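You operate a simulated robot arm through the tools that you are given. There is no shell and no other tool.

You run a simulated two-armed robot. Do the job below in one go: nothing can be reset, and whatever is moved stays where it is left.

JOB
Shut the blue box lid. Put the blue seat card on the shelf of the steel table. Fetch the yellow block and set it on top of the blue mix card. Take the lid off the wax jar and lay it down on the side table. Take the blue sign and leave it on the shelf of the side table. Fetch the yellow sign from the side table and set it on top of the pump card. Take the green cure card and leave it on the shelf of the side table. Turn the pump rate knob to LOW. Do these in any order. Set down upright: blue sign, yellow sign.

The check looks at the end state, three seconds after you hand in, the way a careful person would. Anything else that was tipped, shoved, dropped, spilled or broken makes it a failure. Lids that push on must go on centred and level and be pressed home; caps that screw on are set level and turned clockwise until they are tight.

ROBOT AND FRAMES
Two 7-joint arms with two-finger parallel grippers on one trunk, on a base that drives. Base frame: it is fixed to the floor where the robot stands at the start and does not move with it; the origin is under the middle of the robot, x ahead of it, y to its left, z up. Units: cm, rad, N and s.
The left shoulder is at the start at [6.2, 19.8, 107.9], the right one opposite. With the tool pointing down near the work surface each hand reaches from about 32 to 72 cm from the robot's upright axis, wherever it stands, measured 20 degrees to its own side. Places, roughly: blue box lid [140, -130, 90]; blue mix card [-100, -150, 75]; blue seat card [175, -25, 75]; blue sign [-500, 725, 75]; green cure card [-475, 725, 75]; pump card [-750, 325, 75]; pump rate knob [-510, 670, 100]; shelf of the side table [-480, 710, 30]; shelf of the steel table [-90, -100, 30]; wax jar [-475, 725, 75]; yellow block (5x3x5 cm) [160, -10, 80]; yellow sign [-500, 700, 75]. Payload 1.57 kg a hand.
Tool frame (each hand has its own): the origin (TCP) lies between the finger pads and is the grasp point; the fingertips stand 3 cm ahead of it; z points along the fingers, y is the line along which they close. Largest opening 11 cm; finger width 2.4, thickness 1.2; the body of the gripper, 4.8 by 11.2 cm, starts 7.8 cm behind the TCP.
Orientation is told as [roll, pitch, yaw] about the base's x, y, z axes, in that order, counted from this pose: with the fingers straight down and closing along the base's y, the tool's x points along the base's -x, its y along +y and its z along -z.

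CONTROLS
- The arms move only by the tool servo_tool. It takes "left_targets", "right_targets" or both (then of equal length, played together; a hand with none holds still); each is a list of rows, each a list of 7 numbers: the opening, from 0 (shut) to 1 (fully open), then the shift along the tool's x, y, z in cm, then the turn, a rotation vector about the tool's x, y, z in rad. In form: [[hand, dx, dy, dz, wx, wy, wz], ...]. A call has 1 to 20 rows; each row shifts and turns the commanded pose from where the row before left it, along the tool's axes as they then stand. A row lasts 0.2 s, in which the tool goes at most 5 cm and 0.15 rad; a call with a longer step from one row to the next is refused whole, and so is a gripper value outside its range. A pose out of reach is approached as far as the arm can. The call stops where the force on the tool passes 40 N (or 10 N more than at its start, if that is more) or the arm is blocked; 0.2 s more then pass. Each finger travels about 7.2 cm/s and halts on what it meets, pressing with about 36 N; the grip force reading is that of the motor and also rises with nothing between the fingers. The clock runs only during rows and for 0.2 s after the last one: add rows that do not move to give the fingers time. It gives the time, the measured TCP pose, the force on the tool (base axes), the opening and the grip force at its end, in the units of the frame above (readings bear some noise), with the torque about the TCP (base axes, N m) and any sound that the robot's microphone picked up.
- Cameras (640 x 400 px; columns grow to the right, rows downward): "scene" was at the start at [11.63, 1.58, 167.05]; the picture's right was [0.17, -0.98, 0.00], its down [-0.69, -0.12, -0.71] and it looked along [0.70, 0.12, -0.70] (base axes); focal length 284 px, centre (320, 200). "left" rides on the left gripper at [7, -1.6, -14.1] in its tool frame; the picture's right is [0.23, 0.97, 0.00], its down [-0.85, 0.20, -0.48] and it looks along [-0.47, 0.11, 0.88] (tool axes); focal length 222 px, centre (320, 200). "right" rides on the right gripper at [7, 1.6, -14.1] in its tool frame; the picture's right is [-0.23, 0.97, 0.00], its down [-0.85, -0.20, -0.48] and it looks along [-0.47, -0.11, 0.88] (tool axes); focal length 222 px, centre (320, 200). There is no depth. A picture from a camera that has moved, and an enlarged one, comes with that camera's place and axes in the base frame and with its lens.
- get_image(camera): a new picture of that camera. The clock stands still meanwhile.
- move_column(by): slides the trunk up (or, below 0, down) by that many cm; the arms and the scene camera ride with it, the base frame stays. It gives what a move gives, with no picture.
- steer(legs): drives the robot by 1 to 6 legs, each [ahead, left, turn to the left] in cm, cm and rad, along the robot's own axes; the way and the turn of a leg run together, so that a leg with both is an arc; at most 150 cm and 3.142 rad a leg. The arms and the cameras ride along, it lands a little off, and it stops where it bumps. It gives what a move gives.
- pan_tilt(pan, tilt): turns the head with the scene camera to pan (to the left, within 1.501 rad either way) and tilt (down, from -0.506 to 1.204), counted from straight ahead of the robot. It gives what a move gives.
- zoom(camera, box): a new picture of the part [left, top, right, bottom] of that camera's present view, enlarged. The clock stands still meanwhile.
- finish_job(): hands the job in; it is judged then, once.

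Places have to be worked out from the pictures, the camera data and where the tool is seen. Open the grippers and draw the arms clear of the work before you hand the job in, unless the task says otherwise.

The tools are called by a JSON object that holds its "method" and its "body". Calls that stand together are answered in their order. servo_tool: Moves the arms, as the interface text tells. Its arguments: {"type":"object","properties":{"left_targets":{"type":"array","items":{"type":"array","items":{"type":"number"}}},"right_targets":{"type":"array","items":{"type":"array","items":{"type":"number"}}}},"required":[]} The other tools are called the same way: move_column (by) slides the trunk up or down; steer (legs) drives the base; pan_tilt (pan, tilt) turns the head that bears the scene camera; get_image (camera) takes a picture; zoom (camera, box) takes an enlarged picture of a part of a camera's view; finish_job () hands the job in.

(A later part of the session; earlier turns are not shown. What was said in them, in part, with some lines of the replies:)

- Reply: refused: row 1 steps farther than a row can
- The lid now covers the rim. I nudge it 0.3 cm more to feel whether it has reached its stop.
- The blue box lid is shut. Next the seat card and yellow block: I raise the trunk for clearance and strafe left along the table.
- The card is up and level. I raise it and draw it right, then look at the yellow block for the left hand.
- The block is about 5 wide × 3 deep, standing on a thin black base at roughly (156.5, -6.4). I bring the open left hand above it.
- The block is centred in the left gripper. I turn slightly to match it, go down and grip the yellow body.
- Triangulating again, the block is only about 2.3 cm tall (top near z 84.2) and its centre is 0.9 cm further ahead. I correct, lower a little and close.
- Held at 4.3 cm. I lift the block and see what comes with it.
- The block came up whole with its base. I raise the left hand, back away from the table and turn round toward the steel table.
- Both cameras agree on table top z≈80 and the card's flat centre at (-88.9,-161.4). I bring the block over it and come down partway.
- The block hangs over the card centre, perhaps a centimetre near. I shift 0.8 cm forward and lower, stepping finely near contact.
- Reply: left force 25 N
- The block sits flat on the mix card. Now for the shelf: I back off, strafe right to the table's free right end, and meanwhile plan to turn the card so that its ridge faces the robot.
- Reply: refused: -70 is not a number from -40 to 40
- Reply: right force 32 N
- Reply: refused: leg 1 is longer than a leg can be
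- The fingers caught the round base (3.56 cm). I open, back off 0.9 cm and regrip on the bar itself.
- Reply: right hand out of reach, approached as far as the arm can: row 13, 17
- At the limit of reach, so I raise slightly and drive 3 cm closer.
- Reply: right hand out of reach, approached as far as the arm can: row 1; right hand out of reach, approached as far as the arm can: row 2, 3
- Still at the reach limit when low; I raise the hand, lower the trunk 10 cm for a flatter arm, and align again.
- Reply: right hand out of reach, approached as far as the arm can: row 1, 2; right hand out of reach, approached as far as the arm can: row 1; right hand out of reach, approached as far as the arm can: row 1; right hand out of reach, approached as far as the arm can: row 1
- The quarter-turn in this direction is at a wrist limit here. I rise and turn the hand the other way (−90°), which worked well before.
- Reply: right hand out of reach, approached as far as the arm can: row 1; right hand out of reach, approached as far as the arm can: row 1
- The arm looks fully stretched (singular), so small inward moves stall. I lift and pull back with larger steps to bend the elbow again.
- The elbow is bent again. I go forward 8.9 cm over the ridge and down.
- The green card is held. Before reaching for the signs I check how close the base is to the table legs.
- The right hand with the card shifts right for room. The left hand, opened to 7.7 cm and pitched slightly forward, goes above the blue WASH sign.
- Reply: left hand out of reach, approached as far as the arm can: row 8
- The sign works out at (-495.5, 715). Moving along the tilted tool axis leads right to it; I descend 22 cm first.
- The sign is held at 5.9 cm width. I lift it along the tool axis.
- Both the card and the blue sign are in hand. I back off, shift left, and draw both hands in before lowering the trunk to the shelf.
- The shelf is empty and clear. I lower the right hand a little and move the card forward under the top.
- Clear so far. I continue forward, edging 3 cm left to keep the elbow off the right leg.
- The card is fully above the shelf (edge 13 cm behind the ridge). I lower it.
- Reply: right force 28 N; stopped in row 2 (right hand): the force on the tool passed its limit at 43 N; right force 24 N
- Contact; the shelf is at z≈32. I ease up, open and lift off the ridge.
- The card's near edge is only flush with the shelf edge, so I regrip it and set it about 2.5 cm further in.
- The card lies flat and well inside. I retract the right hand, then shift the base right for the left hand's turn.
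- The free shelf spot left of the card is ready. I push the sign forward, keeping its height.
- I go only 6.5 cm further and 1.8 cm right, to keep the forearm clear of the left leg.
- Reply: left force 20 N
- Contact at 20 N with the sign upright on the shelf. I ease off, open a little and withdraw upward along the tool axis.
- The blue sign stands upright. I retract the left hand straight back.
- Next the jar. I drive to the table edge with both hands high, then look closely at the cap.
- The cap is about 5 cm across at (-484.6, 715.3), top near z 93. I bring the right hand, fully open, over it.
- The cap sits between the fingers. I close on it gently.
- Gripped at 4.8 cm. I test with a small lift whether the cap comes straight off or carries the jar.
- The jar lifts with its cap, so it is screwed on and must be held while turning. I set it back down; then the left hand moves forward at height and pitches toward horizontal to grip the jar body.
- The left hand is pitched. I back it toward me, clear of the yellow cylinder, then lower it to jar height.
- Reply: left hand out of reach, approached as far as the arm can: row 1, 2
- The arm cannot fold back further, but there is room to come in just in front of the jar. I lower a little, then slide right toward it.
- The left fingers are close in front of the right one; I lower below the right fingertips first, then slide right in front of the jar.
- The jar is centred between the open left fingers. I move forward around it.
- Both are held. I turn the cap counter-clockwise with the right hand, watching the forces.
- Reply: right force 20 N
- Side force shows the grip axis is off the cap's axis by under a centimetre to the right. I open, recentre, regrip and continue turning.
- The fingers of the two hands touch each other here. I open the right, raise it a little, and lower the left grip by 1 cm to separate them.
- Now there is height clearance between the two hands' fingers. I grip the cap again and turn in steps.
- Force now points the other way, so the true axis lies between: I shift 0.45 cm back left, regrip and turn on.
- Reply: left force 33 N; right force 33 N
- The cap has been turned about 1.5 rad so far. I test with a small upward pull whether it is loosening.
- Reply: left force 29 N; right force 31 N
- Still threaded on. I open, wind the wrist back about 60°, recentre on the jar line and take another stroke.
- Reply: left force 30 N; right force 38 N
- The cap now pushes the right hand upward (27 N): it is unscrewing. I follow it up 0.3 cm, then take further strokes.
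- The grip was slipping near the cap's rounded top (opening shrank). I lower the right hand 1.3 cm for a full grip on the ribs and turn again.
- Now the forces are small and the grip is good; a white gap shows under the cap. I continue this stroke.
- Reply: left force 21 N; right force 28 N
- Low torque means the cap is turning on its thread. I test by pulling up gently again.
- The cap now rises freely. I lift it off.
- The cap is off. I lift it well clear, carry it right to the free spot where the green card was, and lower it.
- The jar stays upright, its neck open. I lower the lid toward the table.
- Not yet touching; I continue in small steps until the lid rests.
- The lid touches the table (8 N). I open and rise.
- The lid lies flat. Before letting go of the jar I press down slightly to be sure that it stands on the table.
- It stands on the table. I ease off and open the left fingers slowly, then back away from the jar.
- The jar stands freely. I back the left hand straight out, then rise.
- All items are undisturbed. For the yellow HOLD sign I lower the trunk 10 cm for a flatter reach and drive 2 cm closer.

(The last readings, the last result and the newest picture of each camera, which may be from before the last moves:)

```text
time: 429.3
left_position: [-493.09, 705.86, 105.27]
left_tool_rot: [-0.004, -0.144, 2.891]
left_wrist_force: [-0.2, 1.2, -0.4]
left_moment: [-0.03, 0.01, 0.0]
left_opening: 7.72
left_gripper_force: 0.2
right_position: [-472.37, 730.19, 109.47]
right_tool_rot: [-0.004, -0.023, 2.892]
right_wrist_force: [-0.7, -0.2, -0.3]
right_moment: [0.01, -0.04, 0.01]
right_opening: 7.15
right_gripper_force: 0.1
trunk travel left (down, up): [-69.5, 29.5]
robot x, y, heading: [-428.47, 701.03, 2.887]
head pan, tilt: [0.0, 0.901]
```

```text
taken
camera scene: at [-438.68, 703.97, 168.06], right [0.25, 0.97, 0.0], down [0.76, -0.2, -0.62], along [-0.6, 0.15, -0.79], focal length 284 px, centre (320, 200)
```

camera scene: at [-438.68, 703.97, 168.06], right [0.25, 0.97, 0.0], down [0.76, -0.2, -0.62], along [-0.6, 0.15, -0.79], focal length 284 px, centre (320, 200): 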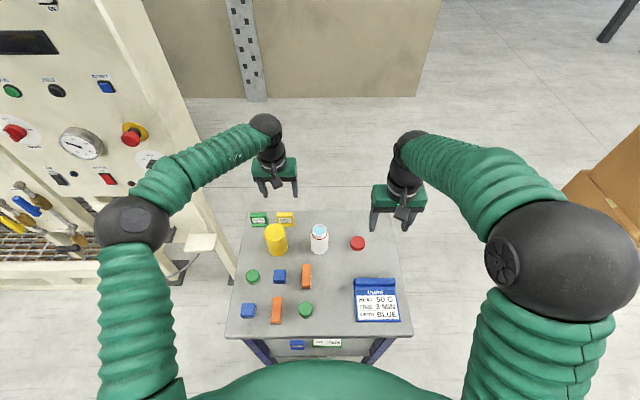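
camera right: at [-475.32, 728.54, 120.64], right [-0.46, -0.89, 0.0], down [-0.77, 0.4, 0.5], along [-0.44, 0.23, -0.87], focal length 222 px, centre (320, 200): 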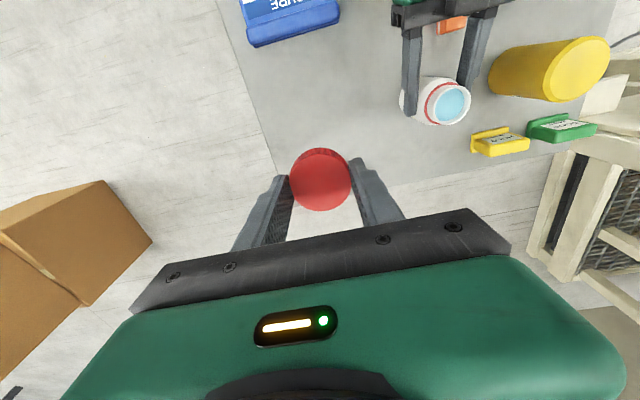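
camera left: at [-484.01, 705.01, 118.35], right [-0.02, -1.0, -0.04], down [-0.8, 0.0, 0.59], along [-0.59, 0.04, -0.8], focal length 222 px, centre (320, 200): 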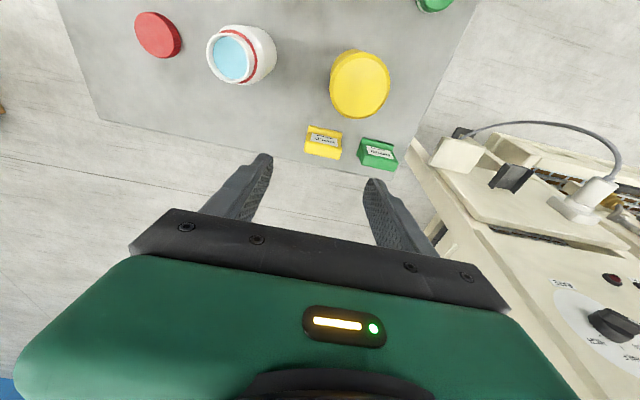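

{"method": "servo_tool", "body": {"left_targets": [[0.7, -1.0, 0.6, 3.8, 0, 0, 0], [0.7, -1.0, 0.6, 3.8, 0, 0, 0], [0.7, 0, 0, 4, 0, 0, 0], [0.7, 0, 0, 0, 0, 0, 0], [0.7, 0, 0, 0, 0, 0, 0]]}}

{"method": "get_image", "body": {"camera": "left"}}

{"method": "zoom", "body": {"camera": "scene", "box": [230, 170, 350, 270]}}

```text
time: 430.5
left_position: [-497.05, 705.33, 94.64]
left_tool_rot: [-0.004, -0.143, 2.89]
left_wrist_force: [-0.2, 0.2, 0.2]
left_moment: [-0.02, 0.0, 0.01]
left_opening: 7.71
left_gripper_force: 0.1
right_position: [-472.32, 730.08, 109.5]
right_tool_rot: [-0.005, -0.025, 2.894]
right_wrist_force: [-0.4, -0.1, -0.4]
right_moment: [0.01, -0.01, 0.01]
right_opening: 7.12
right_gripper_force: 0.0
trunk travel left (down, up): [-69.5, 29.5]
robot x, y, heading: [-428.06, 700.99, 2.882]
head pan, tilt: [0.0, 0.901]
```

```text
taken
camera left: at [-488.06, 704.47, 107.61], right [-0.02, -1.0, -0.04], down [-0.8, 0.0, 0.59], along [-0.59, 0.04, -0.8], focal length 222 px, centre (320, 200)
```

left: 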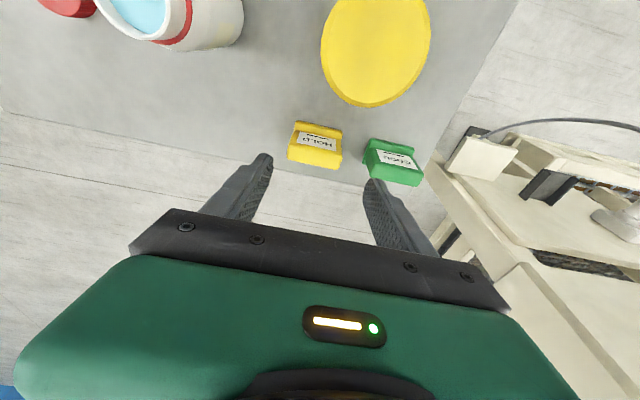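

```text
4.00 times, centred on (290, 220) of scene
camera zoom: at [-438.73, 703.86, 168.06], right [0.25, 0.97, 0.0], down [0.76, -0.2, -0.62], along [-0.6, 0.15, -0.79], focal length 1136 px, centre (440, 120)
```

zoom: 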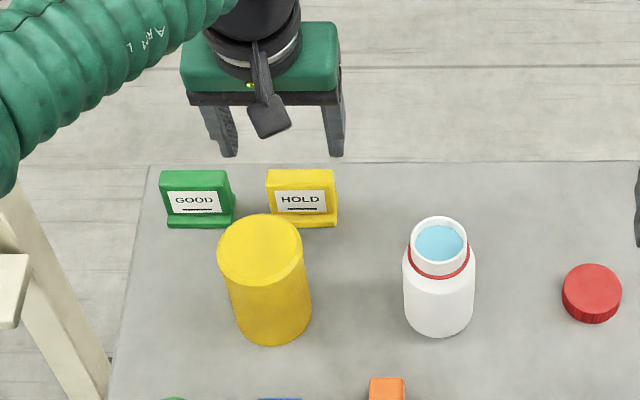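

{"method": "servo_tool", "body": {"left_targets": [[0.7, 0, -0.6, 3, 0, 0, 0], [0.7, 0, 0, 3.5, 0, 0, 0], [0.7, 0, 0, 1.5, 0, 0, 0], [0.7, 0, 0, 0, 0, 0, 0]]}}

{"method": "zoom", "body": {"camera": "left", "box": [220, 90, 460, 240]}}

{"method": "zoom", "body": {"camera": "scene", "box": [250, 190, 330, 250]}}

```text
time: 431.5
left_position: [-497.79, 706.35, 86.38]
left_tool_rot: [-0.005, -0.145, 2.891]
left_wrist_force: [-0.3, -0.2, -0.2]
left_moment: [0.0, 0.02, -0.03]
left_opening: 7.68
left_gripper_force: 0.0
right_position: [-472.36, 730.14, 109.45]
right_tool_rot: [-0.006, -0.024, 2.892]
right_wrist_force: [-0.8, 0.0, -0.4]
right_moment: [0.0, 0.03, 0.0]
right_opening: 7.12
right_gripper_force: 0.0
trunk travel left (down, up): [-69.5, 29.5]
robot x, y, heading: [-428.07, 701.17, 2.887]
head pan, tilt: [0.0, 0.901]
```

```text
2.67 times, centred on (340, 165) of left
camera zoom: at [-488.7, 705.45, 99.4], right [-0.03, -1.0, -0.04], down [-0.8, 0.0, 0.59], along [-0.59, 0.04, -0.8], focal length 592 px, centre (267, 293)
```

zoom: 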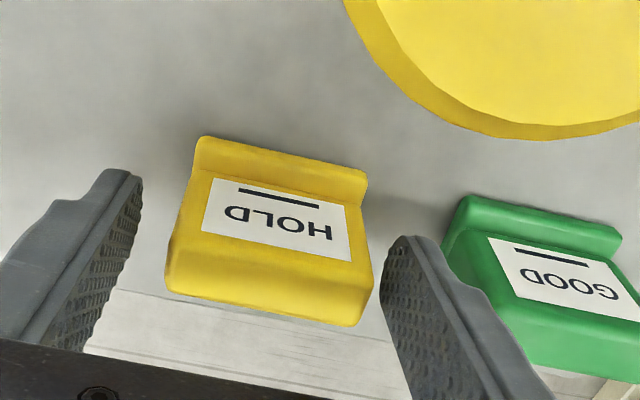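

```text
6.67 times, centred on (290, 220) of scene
camera zoom: at [-438.71, 703.87, 168.06], right [0.25, 0.97, 0.0], down [0.76, -0.2, -0.62], along [-0.6, 0.15, -0.79], focal length 1893 px, centre (520, 67)
```

zoom: 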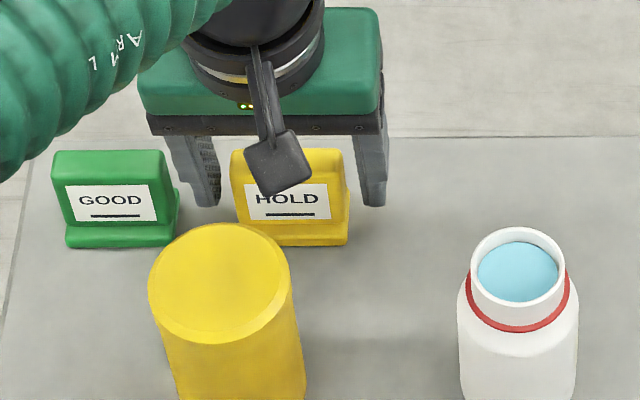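

{"method": "servo_tool", "body": {"left_targets": [[0.7, -0.1, -0.1, 1.0, 0, 0, 0], [0.7, 0, 0, 0.6, 0, 0, 0], [0.7, 0, 0, 0, 0, 0, 0], [0.3, 0, 0, 0, 0, 0, 0], [0.3, 0, 0, 0, 0, 0, 0], [0.3, 0, 0, 0, 0, 0, 0], [0.3, 0, 0, 0, 0, 0, 0]]}}

{"method": "zoom", "body": {"camera": "left", "box": [220, 90, 460, 240]}}

{"method": "servo_tool", "body": {"left_targets": [[0.3, -0.14, 0, -1, 0, 0, 0], [0.3, -0.28, 0, -2, 0, 0, 0], [0.3, 0, 0, -4, 0, 0, 0], [0.3, 0, 0, -4, 0, 0, 0], [0.3, 0, 0, -4, 0, 0, 0], [0.3, 0, 0, -4, 0, 0, 0], [0.3, 0, 0, -4, 0, 0, 0], [0.3, 0, 0, 0, 0, 0, 0]]}}

{"method": "get_image", "body": {"camera": "left"}}

{"method": "get_image", "body": {"camera": "scene"}}

```text
time: 433.1
left_position: [-498.11, 706.47, 84.86]
left_tool_rot: [-0.005, -0.144, 2.891]
left_wrist_force: [-0.7, 0.1, 1.2]
left_moment: [-0.06, 0.05, -0.02]
left_opening: 5.9
left_gripper_force: 36.1
right_position: [-472.44, 730.16, 109.46]
right_tool_rot: [-0.003, -0.023, 2.893]
right_wrist_force: [-0.4, 0.8, 0.4]
right_moment: [-0.03, 0.01, -0.02]
right_opening: 7.16
right_gripper_force: 0.1
trunk travel left (down, up): [-69.5, 29.5]
robot x, y, heading: [-428.27, 701.33, 2.888]
head pan, tilt: [0.0, 0.901]
```

```text
2.67 times, centred on (340, 165) of left
camera zoom: at [-489.01, 705.67, 97.83], right [-0.02, -1.0, -0.04], down [-0.8, 0.0, 0.59], along [-0.59, 0.04, -0.8], focal length 592 px, centre (267, 293)
```

zoom: 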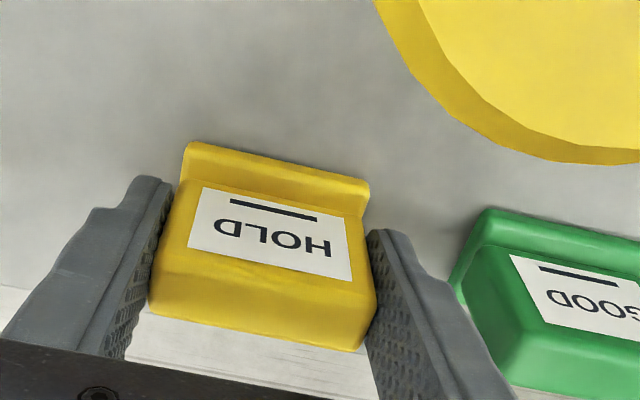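

```text
time: 434.9
left_position: [-495.37, 705.78, 107.79]
left_tool_rot: [-0.005, -0.142, 2.891]
left_wrist_force: [0.7, 0.3, -1.3]
left_moment: [0.0, -0.02, 0.02]
left_opening: 5.92
left_gripper_force: 35.7
right_position: [-472.28, 730.18, 109.37]
right_tool_rot: [-0.005, -0.023, 2.892]
right_wrist_force: [0.2, 0.8, 0.5]
right_moment: [-0.02, 0.0, 0.01]
right_opening: 7.15
right_gripper_force: 0.0
trunk travel left (down, up): [-69.5, 29.5]
robot x, y, heading: [-428.36, 700.89, 2.889]
head pan, tilt: [0.0, 0.901]
```

```text
taken
camera left: at [-486.32, 704.89, 120.77], right [-0.02, -1.0, -0.04], down [-0.8, 0.0, 0.59], along [-0.59, 0.04, -0.8], focal length 222 px, centre (320, 200)
```

left: 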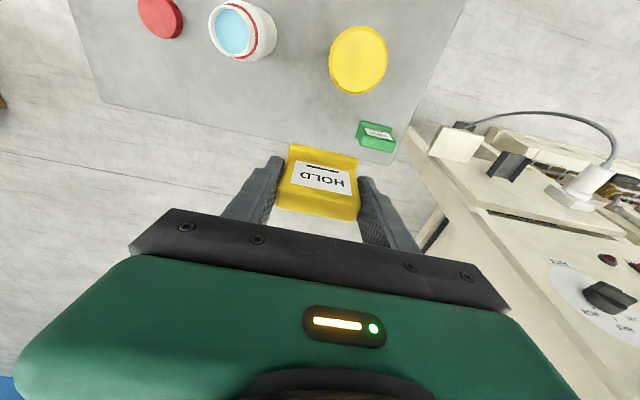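

```text
taken
camera scene: at [-438.76, 703.89, 168.06], right [0.25, 0.97, 0.0], down [0.76, -0.2, -0.62], along [-0.6, 0.15, -0.79], focal length 284 px, centre (320, 200)
```

scene: 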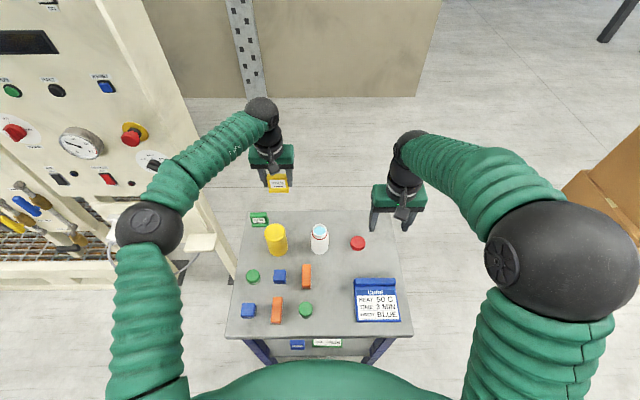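

The yellow sign is held. I back off, draw the hands in, and drive left past the rig toward the pump-card table.

{"method": "steer", "body": {"legs": [[-24, 0, 0]]}}

{"method": "servo_tool", "body": {"left_targets": [[0.3, 3.9, 0.6, -0.55, 0, 0, 0], [0.3, 3.9, 0.6, -0.55, 0, 0, 0], [0.3, 3.9, 0.6, -0.55, 0, 0, 0], [0.3, 3.9, 0.6, -0.55, 0, 0, 0], [0.3, 3.9, 0.6, -0.55, 0, 0, 0], [0.3, 0, 0, 0, 0, 0, 0]]}}

{"method": "move_column", "body": {"by": 12}}

{"method": "steer", "body": {"legs": [[0, 150, 0], [0, 140, 0], [0, 130, 0]]}}

{"method": "pan_tilt", "body": {"pan": 0.0, "tilt": 0.5}}

{"method": "get_image", "body": {"camera": "scene"}}

```text
time: 436.6
left_position: [-472.02, 699.81, 107.62]
left_tool_rot: [-0.006, -0.143, 2.887]
left_wrist_force: [-0.5, 0.3, -1.1]
left_moment: [-0.04, 0.03, 0.02]
left_opening: 5.9
left_gripper_force: 35.7
right_position: [-448.89, 724.2, 109.32]
right_tool_rot: [-0.006, -0.023, 2.888]
right_wrist_force: [0.0, -0.6, 0.3]
right_moment: [0.01, 0.02, 0.0]
right_opening: 7.17
right_gripper_force: 0.0
trunk travel left (down, up): [-69.5, 29.5]
robot x, y, heading: [-404.81, 694.94, 2.884]
head pan, tilt: [0.0, 0.901]
```

```text
time: 438.1
left_position: [-453.42, 691.7, 107.89]
left_tool_rot: [-0.004, -0.146, 2.886]
left_wrist_force: [-0.7, 0.1, -0.8]
left_moment: [0.0, 0.0, 0.04]
left_opening: 5.9
left_gripper_force: 35.8
right_position: [-448.35, 724.05, 109.48]
right_tool_rot: [-0.006, -0.025, 2.889]
right_wrist_force: [-0.2, -0.7, 0.0]
right_moment: [0.03, -0.02, 0.01]
right_opening: 7.15
right_gripper_force: 0.1
trunk travel left (down, up): [-69.5, 29.5]
robot x, y, heading: [-404.54, 694.84, 2.891]
head pan, tilt: [0.0, 0.901]
```

```text
time: 439.6
left_position: [-453.39, 691.85, 119.86]
left_tool_rot: [-0.003, -0.146, 2.887]
left_wrist_force: [-0.1, 0.2, -0.4]
left_moment: [-0.01, 0.02, -0.01]
left_opening: 5.89
left_gripper_force: 36.4
right_position: [-448.45, 724.04, 121.54]
right_tool_rot: [-0.005, -0.024, 2.889]
right_wrist_force: [-0.6, -0.7, 0.0]
right_moment: [0.0, 0.04, 0.0]
right_opening: 7.19
right_gripper_force: 0.1
trunk travel left (down, up): [-81.5, 17.5]
robot x, y, heading: [-404.71, 694.81, 2.891]
head pan, tilt: [0.0, 0.901]
```

```text
time: 459.8
left_position: [-563.04, 284.84, 119.78]
left_tool_rot: [-0.004, -0.146, 2.895]
left_wrist_force: [0.2, -0.9, -0.7]
left_moment: [-0.04, 0.02, 0.0]
left_opening: 5.9
left_gripper_force: 36.0
right_position: [-558.28, 317.25, 121.52]
right_tool_rot: [-0.003, -0.026, 2.897]
right_wrist_force: [0.1, 0.0, -0.3]
right_moment: [0.0, 0.03, 0.03]
right_opening: 7.15
right_gripper_force: 0.0
trunk travel left (down, up): [-81.5, 17.5]
robot x, y, heading: [-514.61, 287.85, 2.893]
head pan, tilt: [0.0, 0.901]
```

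```text
time: 460.6
left_position: [-562.99, 284.64, 119.87]
left_tool_rot: [-0.008, -0.148, 2.893]
left_wrist_force: [-0.1, -0.1, 0.4]
left_moment: [-0.01, 0.01, -0.01]
left_opening: 5.89
left_gripper_force: 36.7
right_position: [-558.24, 317.03, 121.65]
right_tool_rot: [-0.005, -0.026, 2.896]
right_wrist_force: [0.0, 0.1, -0.1]
right_moment: [-0.03, -0.02, 0.03]
right_opening: 7.15
right_gripper_force: 0.1
trunk travel left (down, up): [-81.5, 17.5]
robot x, y, heading: [-514.23, 287.76, 2.891]
head pan, tilt: [0.0, 0.499]
```

```text
taken
camera scene: at [-526.36, 291.35, 183.44], right [0.25, 0.97, 0.0], down [0.47, -0.12, -0.88], along [-0.85, 0.22, -0.48], focal length 284 px, centre (320, 200)
```

scene: 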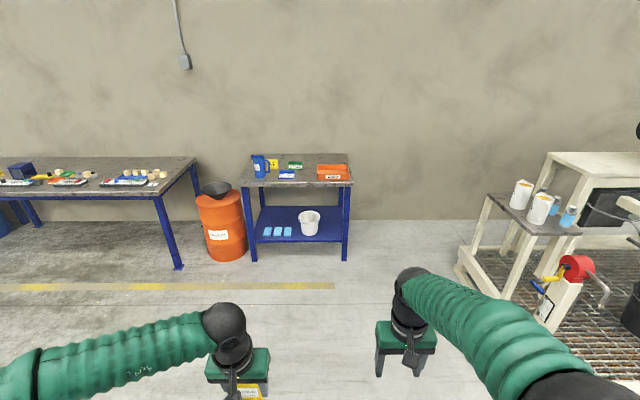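

{"method": "zoom", "body": {"camera": "scene", "box": [230, 140, 370, 220]}}

```text
4.57 times, centred on (300, 180) of scene
camera zoom: at [-526.36, 291.35, 183.44], right [0.25, 0.97, 0.0], down [0.47, -0.12, -0.88], along [-0.85, 0.22, -0.48], focal length 1298 px, centre (411, 291)
```

zoom: 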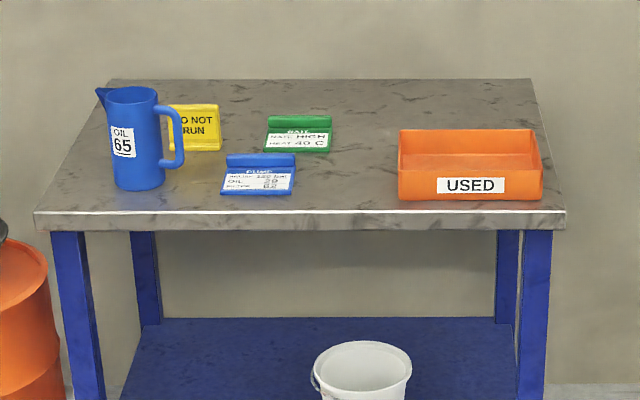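

The pump card (blue, titled PUMP) lies near the front of this table at about (-758, 320). I drive up to it.

{"method": "steer", "body": {"legs": [[0, 16, 0], [100, 0, 0], [55, 0, 0]]}}

{"method": "pan_tilt", "body": {"pan": 0.2, "tilt": 0.8}}

{"method": "get_image", "body": {"camera": "scene"}}

{"method": "zoom", "body": {"camera": "scene", "box": [240, 120, 400, 220]}}

```text
time: 469.6
left_position: [-716.95, 312.53, 120.03]
left_tool_rot: [-0.006, -0.149, 2.854]
left_wrist_force: [-0.8, 0.4, -0.8]
left_moment: [0.03, 0.01, -0.01]
left_opening: 5.91
left_gripper_force: 36.0
right_position: [-710.84, 344.66, 121.75]
right_tool_rot: [-0.007, -0.028, 2.855]
right_wrist_force: [0.5, -0.3, -0.6]
right_moment: [-0.01, 0.0, -0.01]
right_opening: 7.16
right_gripper_force: 0.0
trunk travel left (down, up): [-81.5, 17.5]
robot x, y, heading: [-668.72, 314.27, 2.847]
head pan, tilt: [0.0, 0.499]
```

```text
time: 470.4
left_position: [-717.07, 312.45, 119.95]
left_tool_rot: [-0.004, -0.147, 2.852]
left_wrist_force: [0.2, -0.7, -0.7]
left_moment: [-0.01, -0.01, 0.02]
left_opening: 5.92
left_gripper_force: 36.0
right_position: [-711.04, 344.75, 121.6]
right_tool_rot: [-0.008, -0.028, 2.854]
right_wrist_force: [-0.8, 0.3, 0.1]
right_moment: [0.02, 0.0, 0.02]
right_opening: 7.14
right_gripper_force: 0.0
trunk travel left (down, up): [-81.5, 17.5]
robot x, y, heading: [-668.34, 314.37, 2.851]
head pan, tilt: [0.201, 0.799]
```

```text
taken
camera scene: at [-679.65, 315.91, 180.86], right [0.09, 1.0, 0.0], down [0.72, -0.06, -0.7], along [-0.69, 0.06, -0.72], focal length 284 px, centre (320, 200)
```

scene: 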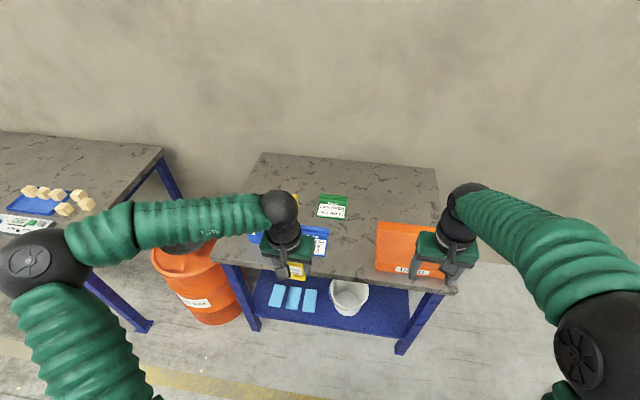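

```text
4.00 times, centred on (320, 170) of scene
camera zoom: at [-679.65, 315.91, 180.86], right [0.09, 1.0, 0.0], down [0.72, -0.06, -0.7], along [-0.69, 0.06, -0.72], focal length 1136 px, centre (320, 320)
```

zoom: 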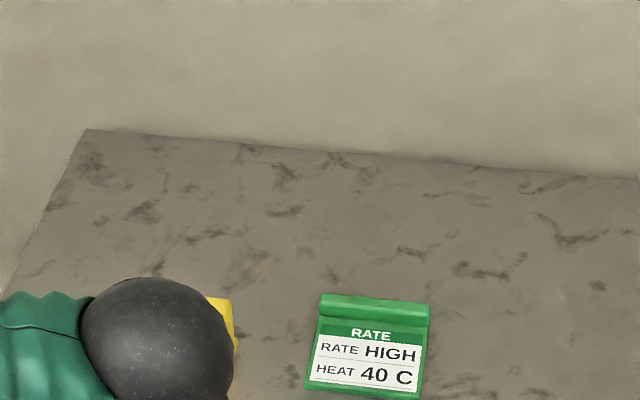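

{"method": "steer", "body": {"legs": [[0, 0, 0.04], [32, 0, 0]]}}

{"method": "servo_tool", "body": {"left_targets": [[0.3, 0, 3, 0, 0, 0, 0], [0.3, 0, 4, 0, 0, 0, 0], [0.3, 0, 4, 0, 0, 0, 0], [0.3, 0, 0, 0, 0, 0, 0], [0.3, 0, 0, 0, 0, 0, 0]]}}

{"method": "get_image", "body": {"camera": "scene"}}

{"method": "get_image", "body": {"camera": "left"}}

```text
time: 473.0
left_position: [-747.52, 318.52, 120.11]
left_tool_rot: [-0.005, -0.148, 2.892]
left_wrist_force: [-0.7, 0.3, -0.5]
left_moment: [-0.03, 0.02, -0.03]
left_opening: 5.92
left_gripper_force: 35.6
right_position: [-742.99, 350.79, 121.74]
right_tool_rot: [-0.006, -0.027, 2.895]
right_wrist_force: [0.2, -0.1, -0.1]
right_moment: [0.01, -0.02, -0.01]
right_opening: 7.16
right_gripper_force: 0.1
trunk travel left (down, up): [-81.5, 17.5]
robot x, y, heading: [-699.26, 322.12, 2.885]
head pan, tilt: [0.201, 0.799]
```

```text
time: 474.2
left_position: [-750.36, 308.28, 119.85]
left_tool_rot: [-0.003, -0.15, 2.891]
left_wrist_force: [0.4, -0.1, -0.5]
left_moment: [-0.04, -0.02, 0.01]
left_opening: 5.93
left_gripper_force: 36.3
right_position: [-742.83, 351.19, 121.7]
right_tool_rot: [-0.005, -0.028, 2.895]
right_wrist_force: [0.2, -0.4, 0.2]
right_moment: [0.02, -0.01, -0.02]
right_opening: 7.16
right_gripper_force: 0.0
trunk travel left (down, up): [-81.5, 17.5]
robot x, y, heading: [-699.46, 322.35, 2.896]
head pan, tilt: [0.201, 0.799]
```

```text
taken
camera scene: at [-710.48, 323.61, 180.86], right [0.05, 1.0, 0.0], down [0.72, -0.04, -0.7], along [-0.7, 0.03, -0.72], focal length 284 px, centre (320, 200)
```

scene: 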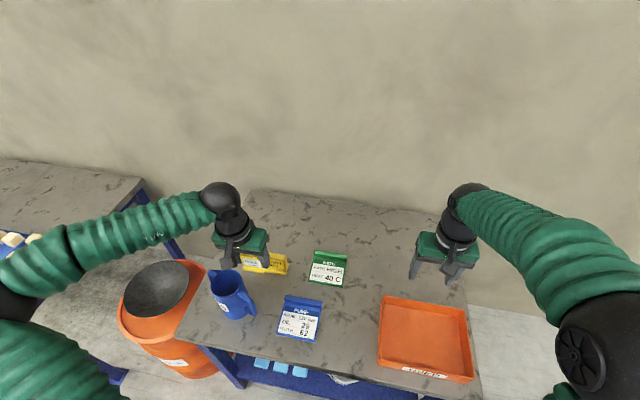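

```text
taken
camera left: at [-741.15, 307.51, 132.97], right [-0.02, -1.0, -0.04], down [-0.8, 0.0, 0.6], along [-0.6, 0.04, -0.8], focal length 222 px, centre (320, 200)
```

left: 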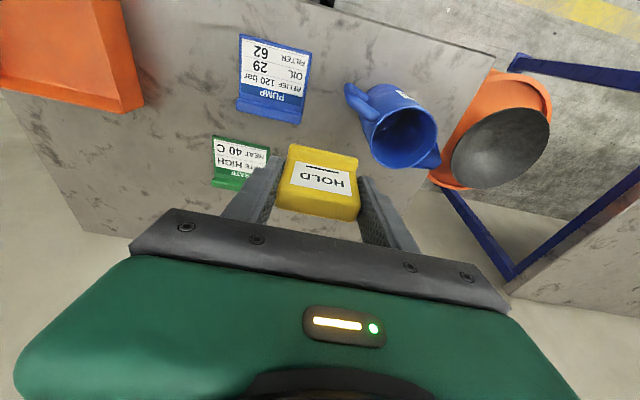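

{"method": "zoom", "body": {"camera": "scene", "box": [200, 230, 380, 350]}}

{"method": "zoom", "body": {"camera": "left", "box": [200, 10, 460, 190]}}

```text
3.33 times, centred on (290, 290) of scene
camera zoom: at [-710.48, 323.61, 180.86], right [0.05, 1.0, 0.0], down [0.72, -0.04, -0.7], along [-0.7, 0.03, -0.72], focal length 946 px, centre (420, -100)
```

zoom: 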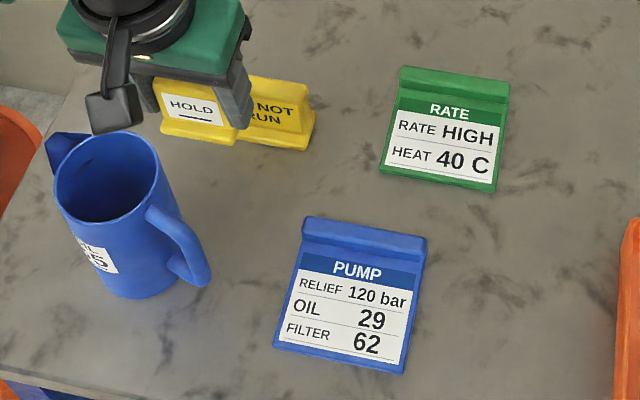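

```text
2.22 times, centred on (330, 100) of left
camera zoom: at [-741.15, 307.51, 132.97], right [-0.02, -1.0, -0.04], down [-0.8, 0.0, 0.6], along [-0.6, 0.04, -0.8], focal length 494 px, centre (298, 422)
```

zoom: 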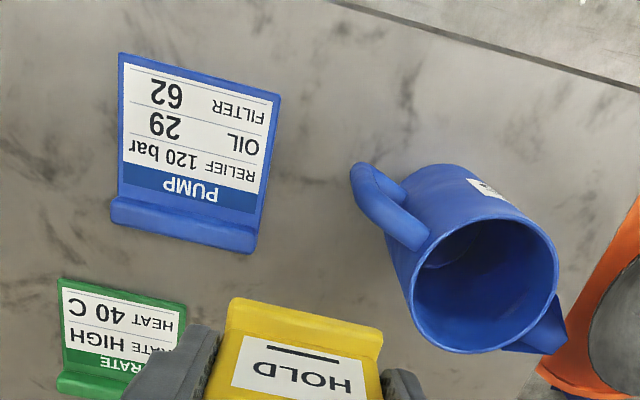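

I bring the sign over the pump card's flat centre, near (-748.3, 319), and come down partway.

{"method": "servo_tool", "body": {"left_targets": [[0.3, -0.2, -3.6, 0, 0, 0, 0], [0.3, -0.2, -3.6, 0, 0, 0, 0], [0.3, -0.2, -3.7, 0, 0, 0, 0], [0.3, 0.6, 0, 3.96, 0, 0, 0], [0.3, 0.6, 0, 3.96, 0, 0, 0], [0.3, 0.6, 0, 3.96, 0, 0, 0], [0.3, 0.6, 0, 3.96, 0, 0, 0], [0.3, 0.6, 0, 3.96, 0, 0, 0], [0.3, 0, 0, 0, 0, 0, 0]]}}

{"method": "get_image", "body": {"camera": "left"}}

{"method": "zoom", "body": {"camera": "scene", "box": [230, 220, 380, 350]}}

```text
time: 476.2
left_position: [-748.33, 318.45, 99.76]
left_tool_rot: [-0.006, -0.148, 2.892]
left_wrist_force: [0.3, -0.2, -0.3]
left_moment: [0.02, -0.03, 0.03]
left_opening: 5.93
left_gripper_force: 36.3
right_position: [-742.98, 350.83, 121.75]
right_tool_rot: [-0.006, -0.031, 2.896]
right_wrist_force: [-0.3, 0.3, 0.4]
right_moment: [-0.02, 0.02, -0.05]
right_opening: 7.16
right_gripper_force: 0.1
trunk travel left (down, up): [-81.5, 17.5]
robot x, y, heading: [-699.47, 322.21, 2.893]
head pan, tilt: [0.201, 0.799]
```

```text
taken
camera left: at [-739.23, 317.64, 112.72], right [-0.02, -1.0, -0.04], down [-0.8, 0.0, 0.6], along [-0.6, 0.04, -0.8], focal length 222 px, centre (320, 200)
```

left: 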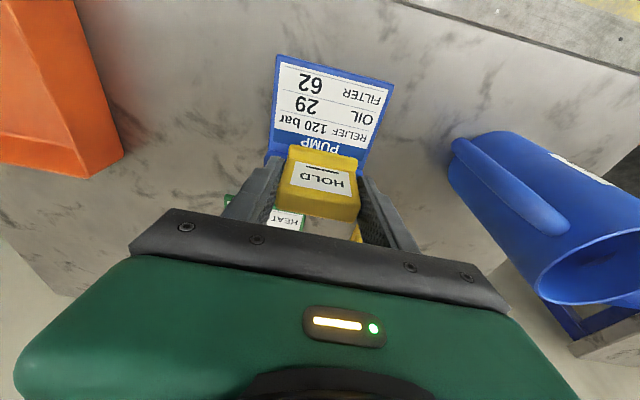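

```text
3.08 times, centred on (305, 285) of scene
camera zoom: at [-710.59, 323.39, 180.86], right [0.05, 1.0, 0.0], down [0.72, -0.04, -0.7], along [-0.69, 0.03, -0.72], focal length 874 px, centre (366, -62)
```

zoom: 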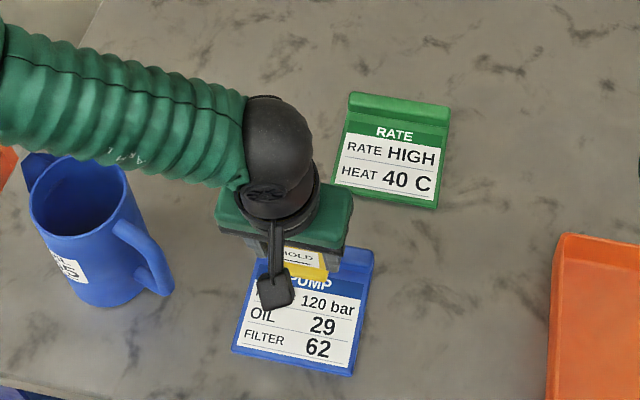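

Both views agree the sign is above the card's centre. I lower it.

{"method": "servo_tool", "body": {"left_targets": [[0.3, 0.6, 0, 3.96, 0, 0, 0], [0.3, 0.6, 0, 3.96, 0, 0, 0], [0.3, 0.6, 0, 3.6, 0, 0, 0], [0.3, 0.15, 0, 1.0, 0, 0, 0], [0.3, 0, 0, 0, 0, 0, 0]]}}

{"method": "zoom", "body": {"camera": "left", "box": [220, 60, 420, 220]}}

{"method": "zoom", "body": {"camera": "scene", "box": [250, 260, 350, 340]}}

```text
time: 477.1
left_position: [-748.34, 318.92, 89.03]
left_tool_rot: [-0.003, -0.172, 2.891]
left_wrist_force: [13.5, -6.1, 45.4]
left_moment: [-0.55, -0.66, 0.11]
left_opening: 5.89
left_gripper_force: 36.6
right_position: [-742.25, 351.04, 122.11]
right_tool_rot: [-0.004, -0.037, 2.895]
right_wrist_force: [-1.0, 0.4, 0.0]
right_moment: [-0.06, 0.02, 0.01]
right_opening: 7.15
right_gripper_force: 0.1
trunk travel left (down, up): [-81.5, 17.5]
robot x, y, heading: [-699.24, 321.85, 2.893]
head pan, tilt: [0.201, 0.799]
stopped in row 4 (left hand): the force on the tool passed its limit at 80 N (the readings are from after the stop); the commanded pose is now the measured one
```

```text
2.50 times, centred on (320, 140) of left
camera zoom: at [-738.94, 317.99, 101.88], right [-0.03, -1.0, -0.04], down [-0.79, 0.0, 0.62], along [-0.62, 0.05, -0.79], focal length 555 px, centre (320, 350)
```

zoom: 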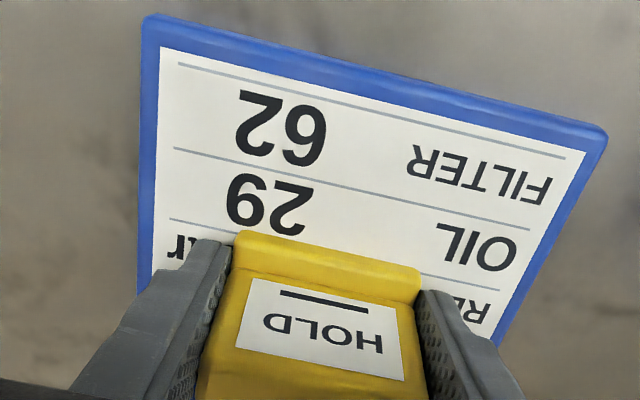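

```text
5.00 times, centred on (300, 300) of scene
camera zoom: at [-709.29, 323.49, 181.0], right [0.05, 1.0, 0.0], down [0.71, -0.04, -0.7], along [-0.7, 0.03, -0.71], focal length 1420 px, centre (420, -300)
```

zoom: 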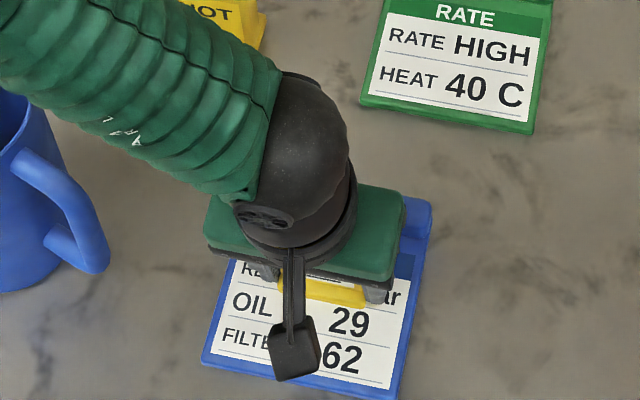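

The card surface is higher than assumed — contact at once with high force. I ease up immediately and re-check.

{"method": "servo_tool", "body": {"left_targets": [[0.3, -0.09, 0, -0.6, 0, 0, 0], [0.3, 0, 0, 0, 0, 0, 0], [0.3, 0, 0, 0, 0, 0, 0]]}}

{"method": "zoom", "body": {"camera": "left", "box": [220, 60, 420, 220]}}

{"method": "zoom", "body": {"camera": "scene", "box": [230, 230, 380, 340]}}

```text
time: 477.9
left_position: [-748.91, 318.69, 89.23]
left_tool_rot: [-0.003, -0.162, 2.892]
left_wrist_force: [0.3, -0.2, 1.9]
left_moment: [-0.05, -0.03, 0.02]
left_opening: 5.93
left_gripper_force: 36.2
right_position: [-742.95, 351.01, 121.63]
right_tool_rot: [-0.005, -0.031, 2.896]
right_wrist_force: [-0.1, 0.5, 0.3]
right_moment: [-0.01, -0.04, 0.01]
right_opening: 7.14
right_gripper_force: 0.1
trunk travel left (down, up): [-81.5, 17.5]
robot x, y, heading: [-699.25, 322.18, 2.892]
head pan, tilt: [0.201, 0.799]
```

```text
2.50 times, centred on (320, 140) of left
camera zoom: at [-739.62, 317.87, 101.98], right [-0.02, -1.0, -0.04], down [-0.79, 0.0, 0.61], along [-0.61, 0.05, -0.79], focal length 555 px, centre (320, 350)
```

zoom: 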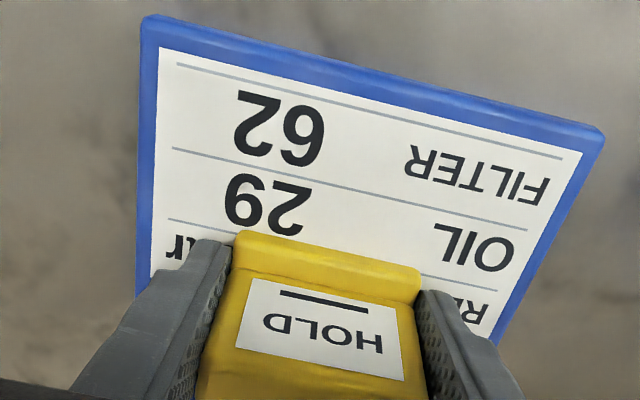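

```text
3.64 times, centred on (305, 285) of scene
camera zoom: at [-710.69, 323.52, 180.83], right [0.05, 1.0, 0.0], down [0.72, -0.04, -0.7], along [-0.69, 0.03, -0.72], focal length 1032 px, centre (374, -109)
```

zoom: 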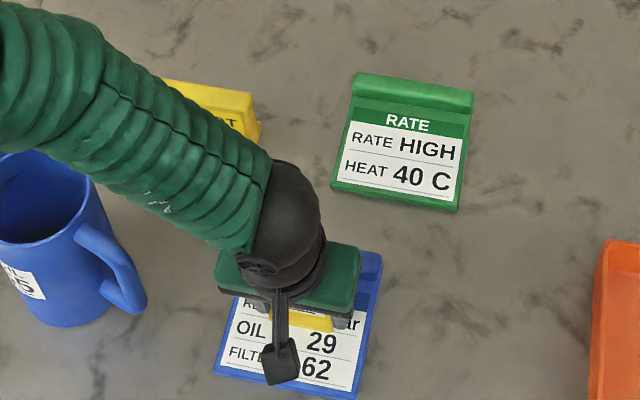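

Force released; the sign slid about 0.5 cm up in the grip but looks straight. I restore the original pitch and lower very gently.

{"method": "servo_tool", "body": {"left_targets": [[0.3, 0, 0, 0, 0, 0.018, 0], [0.3, 0.02, 0, 0.12, 0, 0, 0], [0.3, 0, 0, 0, 0, 0, 0]]}}

{"method": "servo_tool", "body": {"left_targets": [[0.3, 0.02, 0, 0.12, 0, 0, 0], [0.3, 0, 0, 0, 0, 0, 0]]}}

```text
time: 478.6
left_position: [-748.98, 318.69, 89.22]
left_tool_rot: [-0.003, -0.15, 2.89]
left_wrist_force: [-0.7, -2.6, 8.7]
left_moment: [-0.1, 0.22, 0.03]
left_opening: 5.93
left_gripper_force: 35.7
right_position: [-742.85, 350.91, 121.82]
right_tool_rot: [-0.006, -0.029, 2.895]
right_wrist_force: [0.2, 0.2, -0.5]
right_moment: [-0.01, 0.02, -0.01]
right_opening: 7.16
right_gripper_force: 0.1
trunk travel left (down, up): [-81.5, 17.5]
robot x, y, heading: [-699.6, 322.28, 2.894]
head pan, tilt: [0.201, 0.799]
```

```text
time: 479.2
left_position: [-748.94, 318.66, 89.22]
left_tool_rot: [0.001, -0.15, 2.891]
left_wrist_force: [-2.2, -1.9, 20.8]
left_moment: [-0.08, 0.56, 0.03]
left_opening: 5.94
left_gripper_force: 35.2
right_position: [-742.83, 351.01, 121.85]
right_tool_rot: [-0.005, -0.031, 2.896]
right_wrist_force: [0.0, -0.7, -0.5]
right_moment: [-0.02, -0.02, -0.02]
right_opening: 7.16
right_gripper_force: 0.0
trunk travel left (down, up): [-81.5, 17.5]
robot x, y, heading: [-699.12, 322.44, 2.891]
head pan, tilt: [0.201, 0.799]
```

In contact. I ease off slightly and open slowly so the sign settles on its base.

{"method": "servo_tool", "body": {"left_targets": [[0.3, -0.02, 0, -0.12, 0, 0, 0], [0.55, 0, 0, 0, 0, 0, 0], [0.6, 0, 0, 0, 0, 0, 0], [0.65, 0, 0, 0, 0, 0, 0], [0.65, 0, 0, 0, 0, 0, 0], [0.65, 0, 0, -1, 0, 0, 0], [0.65, 0, 0, -2, 0, 0, 0], [0.65, 0, 0, -3, 0, 0, 0], [0.65, 0, 0, -4, 0, 0, 0], [0.65, 0, 0, -4, 0, 0, 0], [0.65, 0, 0, -4, 0, 0, 0], [0.65, 0, 0, 0, 0, 0, 0]]}}

{"method": "get_image", "body": {"camera": "left"}}

{"method": "zoom", "body": {"camera": "scene", "box": [230, 230, 380, 340]}}

```text
time: 481.9
left_position: [-746.63, 317.83, 106.81]
left_tool_rot: [-0.002, -0.146, 2.89]
left_wrist_force: [-0.6, 1.0, 0.4]
left_moment: [-0.02, 0.03, 0.01]
left_opening: 7.13
left_gripper_force: 0.0
right_position: [-742.98, 350.94, 121.71]
right_tool_rot: [-0.005, -0.029, 2.896]
right_wrist_force: [-0.5, -0.3, -0.3]
right_moment: [-0.01, 0.0, -0.03]
right_opening: 7.12
right_gripper_force: 0.1
trunk travel left (down, up): [-81.5, 17.5]
robot x, y, heading: [-699.32, 322.11, 2.895]
head pan, tilt: [0.201, 0.799]
```

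```text
taken
camera left: at [-737.53, 317.06, 119.86], right [-0.02, -1.0, -0.04], down [-0.8, 0.0, 0.6], along [-0.6, 0.04, -0.8], focal length 222 px, centre (320, 200)
```

left: 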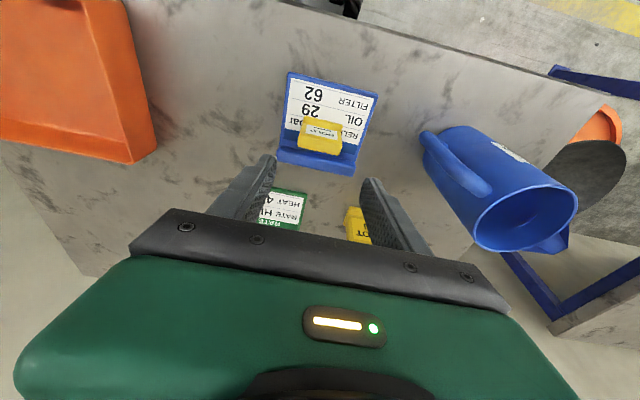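

```text
3.64 times, centred on (305, 285) of scene
camera zoom: at [-710.68, 323.44, 180.85], right [0.05, 1.0, 0.0], down [0.72, -0.04, -0.7], along [-0.69, 0.03, -0.72], focal length 1032 px, centre (374, -109)
```

zoom: 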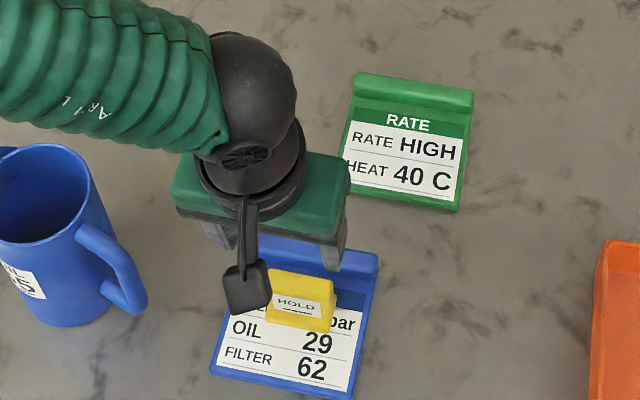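

{"method": "servo_tool", "body": {"left_targets": [[0.65, 0, 0, -4, 0, 0, 0], [0.65, 0, 0, -4, 0, 0, 0], [0.65, 0, 0, -4, 0, 0, 0], [0.65, 0, 4, 0, 0, 0, 0], [0.65, 0, 4, 0, 0, 0, 0], [0.65, 0, 4, 0, 0, 0, 0], [0.65, 0, 0, 0, 0, 0, 0]]}}

{"method": "zoom", "body": {"camera": "scene", "box": [260, 250, 350, 330]}}

{"method": "get_image", "body": {"camera": "right"}}

{"method": "zoom", "body": {"camera": "left", "box": [180, 60, 340, 180]}}

```text
time: 483.4
left_position: [-747.63, 305.82, 119.11]
left_tool_rot: [-0.002, -0.144, 2.891]
left_wrist_force: [-0.6, 0.1, -0.9]
left_moment: [0.0, 0.02, -0.03]
left_opening: 7.17
left_gripper_force: 0.2
right_position: [-742.91, 351.0, 121.73]
right_tool_rot: [-0.006, -0.031, 2.893]
right_wrist_force: [0.1, 1.0, 0.2]
right_moment: [0.0, -0.04, 0.01]
right_opening: 7.16
right_gripper_force: 0.1
trunk travel left (down, up): [-81.5, 17.5]
robot x, y, heading: [-699.74, 322.13, 2.895]
head pan, tilt: [0.201, 0.799]
```

```text
5.00 times, centred on (305, 290) of scene
camera zoom: at [-710.68, 323.33, 180.85], right [0.05, 1.0, 0.0], down [0.72, -0.03, -0.7], along [-0.69, 0.03, -0.72], focal length 1420 px, centre (395, -250)
```

zoom: 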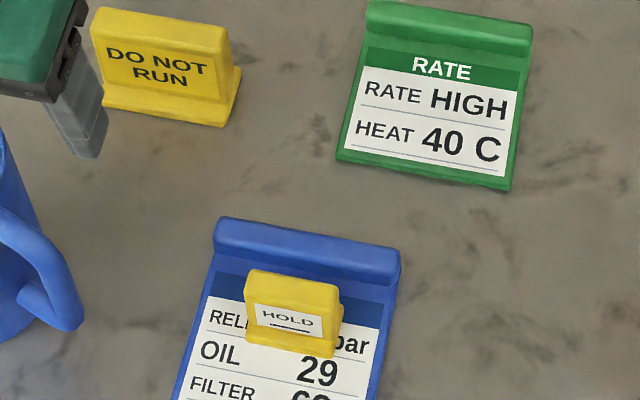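

```text
taken
camera right: at [-736.33, 347.58, 135.63], right [-0.46, -0.89, 0.0], down [-0.77, 0.4, 0.5], along [-0.45, 0.23, -0.86], focal length 222 px, centre (320, 200)
```

right: 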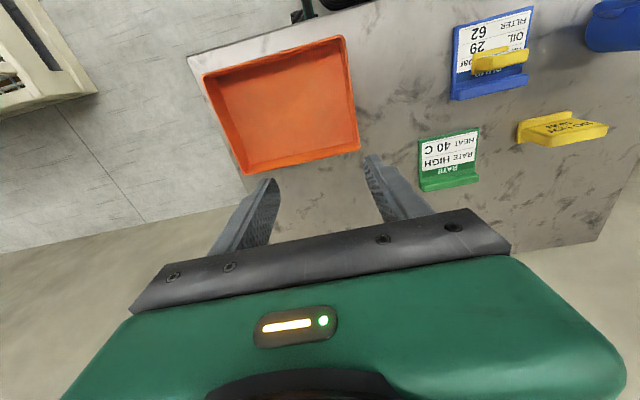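

```text
3.33 times, centred on (260, 120) of left
camera zoom: at [-738.5, 304.97, 132.09], right [-0.02, -1.0, -0.04], down [-0.8, 0.0, 0.6], along [-0.6, 0.04, -0.8], focal length 740 px, centre (520, 467)
```

zoom: 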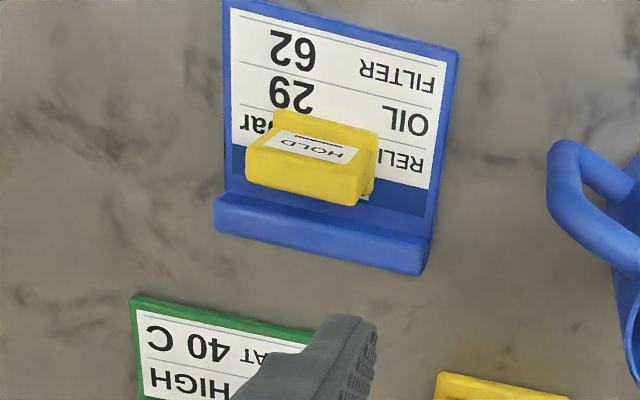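

The yellow sign stands upright on the pump card. I open both grippers, back well clear of the table, and take a last look.

{"method": "servo_tool", "body": {"left_targets": [[1, 0, 0, -2, 0, 0, 0], [1, 0, 0, 0, 0, 0, 0], [1, 0, 0, 0, 0, 0, 0], [1, 0, 0, 0, 0, 0, 0]], "right_targets": [[1, 0, 0, 0, 0, 0, 0], [1, 0, 0, 0, 0, 0, 0], [1, 0, 0, 0, 0, 0, 0], [1, 0, 0, 0, 0, 0, 0]]}}

{"method": "steer", "body": {"legs": [[-60, 0, 0]]}}

{"method": "pan_tilt", "body": {"pan": 0.1, "tilt": 0.55}}

{"method": "get_image", "body": {"camera": "scene"}}

{"method": "zoom", "body": {"camera": "scene", "box": [230, 150, 380, 250]}}

```text
time: 484.4
left_position: [-747.44, 305.75, 120.9]
left_tool_rot: [-0.004, -0.147, 2.89]
left_wrist_force: [-1.5, 0.1, -0.4]
left_moment: [-0.01, -0.01, 0.01]
left_opening: 11.01
left_gripper_force: 0.0
right_position: [-743.02, 350.85, 121.73]
right_tool_rot: [-0.007, -0.029, 2.896]
right_wrist_force: [-0.7, 0.0, 0.3]
right_moment: [0.0, 0.07, 0.01]
right_opening: 10.99
right_gripper_force: 0.0
trunk travel left (down, up): [-81.5, 17.5]
robot x, y, heading: [-699.33, 322.2, 2.892]
head pan, tilt: [0.201, 0.799]
```

```text
time: 487.8
left_position: [-690.4, 291.21, 120.94]
left_tool_rot: [-0.003, -0.144, 2.882]
left_wrist_force: [0.0, -0.5, 0.5]
left_moment: [0.0, -0.03, 0.01]
left_opening: 10.96
left_gripper_force: 0.0
right_position: [-685.62, 336.34, 121.75]
right_tool_rot: [-0.006, -0.027, 2.885]
right_wrist_force: [0.0, 0.3, -0.3]
right_moment: [0.01, -0.02, 0.03]
right_opening: 11.0
right_gripper_force: 0.1
trunk travel left (down, up): [-81.5, 17.5]
robot x, y, heading: [-642.29, 307.36, 2.884]
head pan, tilt: [0.201, 0.799]
```

```text
time: 488.6
left_position: [-690.0, 291.21, 120.9]
left_tool_rot: [-0.004, -0.148, 2.883]
left_wrist_force: [-0.4, -0.2, 0.7]
left_moment: [-0.02, 0.01, -0.04]
left_opening: 10.98
left_gripper_force: 0.1
right_position: [-685.24, 336.2, 121.89]
right_tool_rot: [-0.006, -0.032, 2.886]
right_wrist_force: [-0.7, -0.4, 0.1]
right_moment: [0.0, -0.02, 0.02]
right_opening: 11.0
right_gripper_force: 0.0
trunk travel left (down, up): [-81.5, 17.5]
robot x, y, heading: [-642.12, 307.23, 2.884]
head pan, tilt: [0.099, 0.55]
```

```text
taken
camera scene: at [-654.18, 309.5, 182.99], right [0.16, 0.99, 0.0], down [0.52, -0.08, -0.85], along [-0.84, 0.13, -0.53], focal length 284 px, centre (320, 200)
```

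scene: 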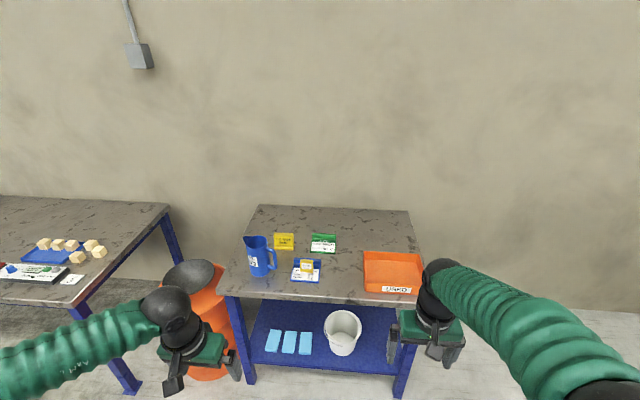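

```text
4.00 times, centred on (305, 200) of scene
camera zoom: at [-654.18, 309.5, 182.99], right [0.16, 0.99, 0.0], down [0.52, -0.08, -0.85], along [-0.84, 0.13, -0.53], focal length 1136 px, centre (380, 200)
```

zoom: 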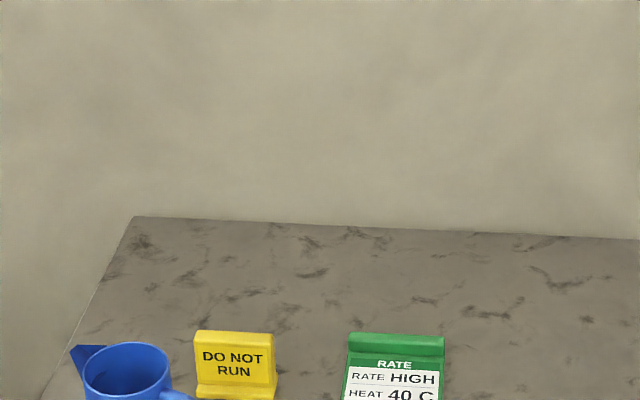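

{"method": "zoom", "body": {"camera": "scene", "box": [270, 230, 350, 290]}}

```text
6.67 times, centred on (310, 260) of scene
camera zoom: at [-654.18, 309.5, 182.99], right [0.16, 0.99, 0.0], down [0.52, -0.08, -0.85], along [-0.84, 0.13, -0.53], focal length 1893 px, centre (387, -200)
```

zoom: 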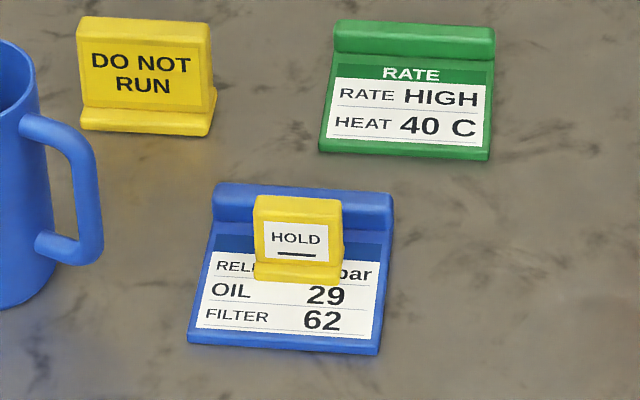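

The HOLD sign stands upright on the PUMP card, both grippers are open and the arms are clear. All eight tasks are done, so I hand the job in.

{"method": "finish_job", "body": {}}

```text
The job is handed in.
```

I did all eight tasks and handed the job in; I don't have the check's result yet. Where things stood when I last saw them:

- **Blue box lid:** slid left until it met its stop, and now shut.
- **Blue seat card:** lying flat on the shelf of the steel table.
- **Yellow block:** sitting on the flat part of the blue mix card.
- **Wax jar lid:** unscrewed and lying flat on the side table. No label says "wax"; I took it to be the white jar with the red cap, the only lidded item there. The jar stands upright and open, with its contents still in it.
- **Blue sign:** standing upright on the shelf of the side table.
- **Yellow sign:** standing upright on the pump card.
- **Green cure card:** lying flat on the shelf of the side table.
- **Pump rate knob:** pointer on LOW, to within about 5 degrees by eye.

**Hard contact:** that table was higher than I assumed, so the yellow sign met the pump card hard, at about 80 N, as I lowered it. It slid about half a centimetre in the grip. I backed off and set it down gently; neither the sign nor the card showed any sign of damage or shifting afterwards.

Nothing else looked moved or tipped in the pictures I took. Both grippers are open and the arms are clear of the work.
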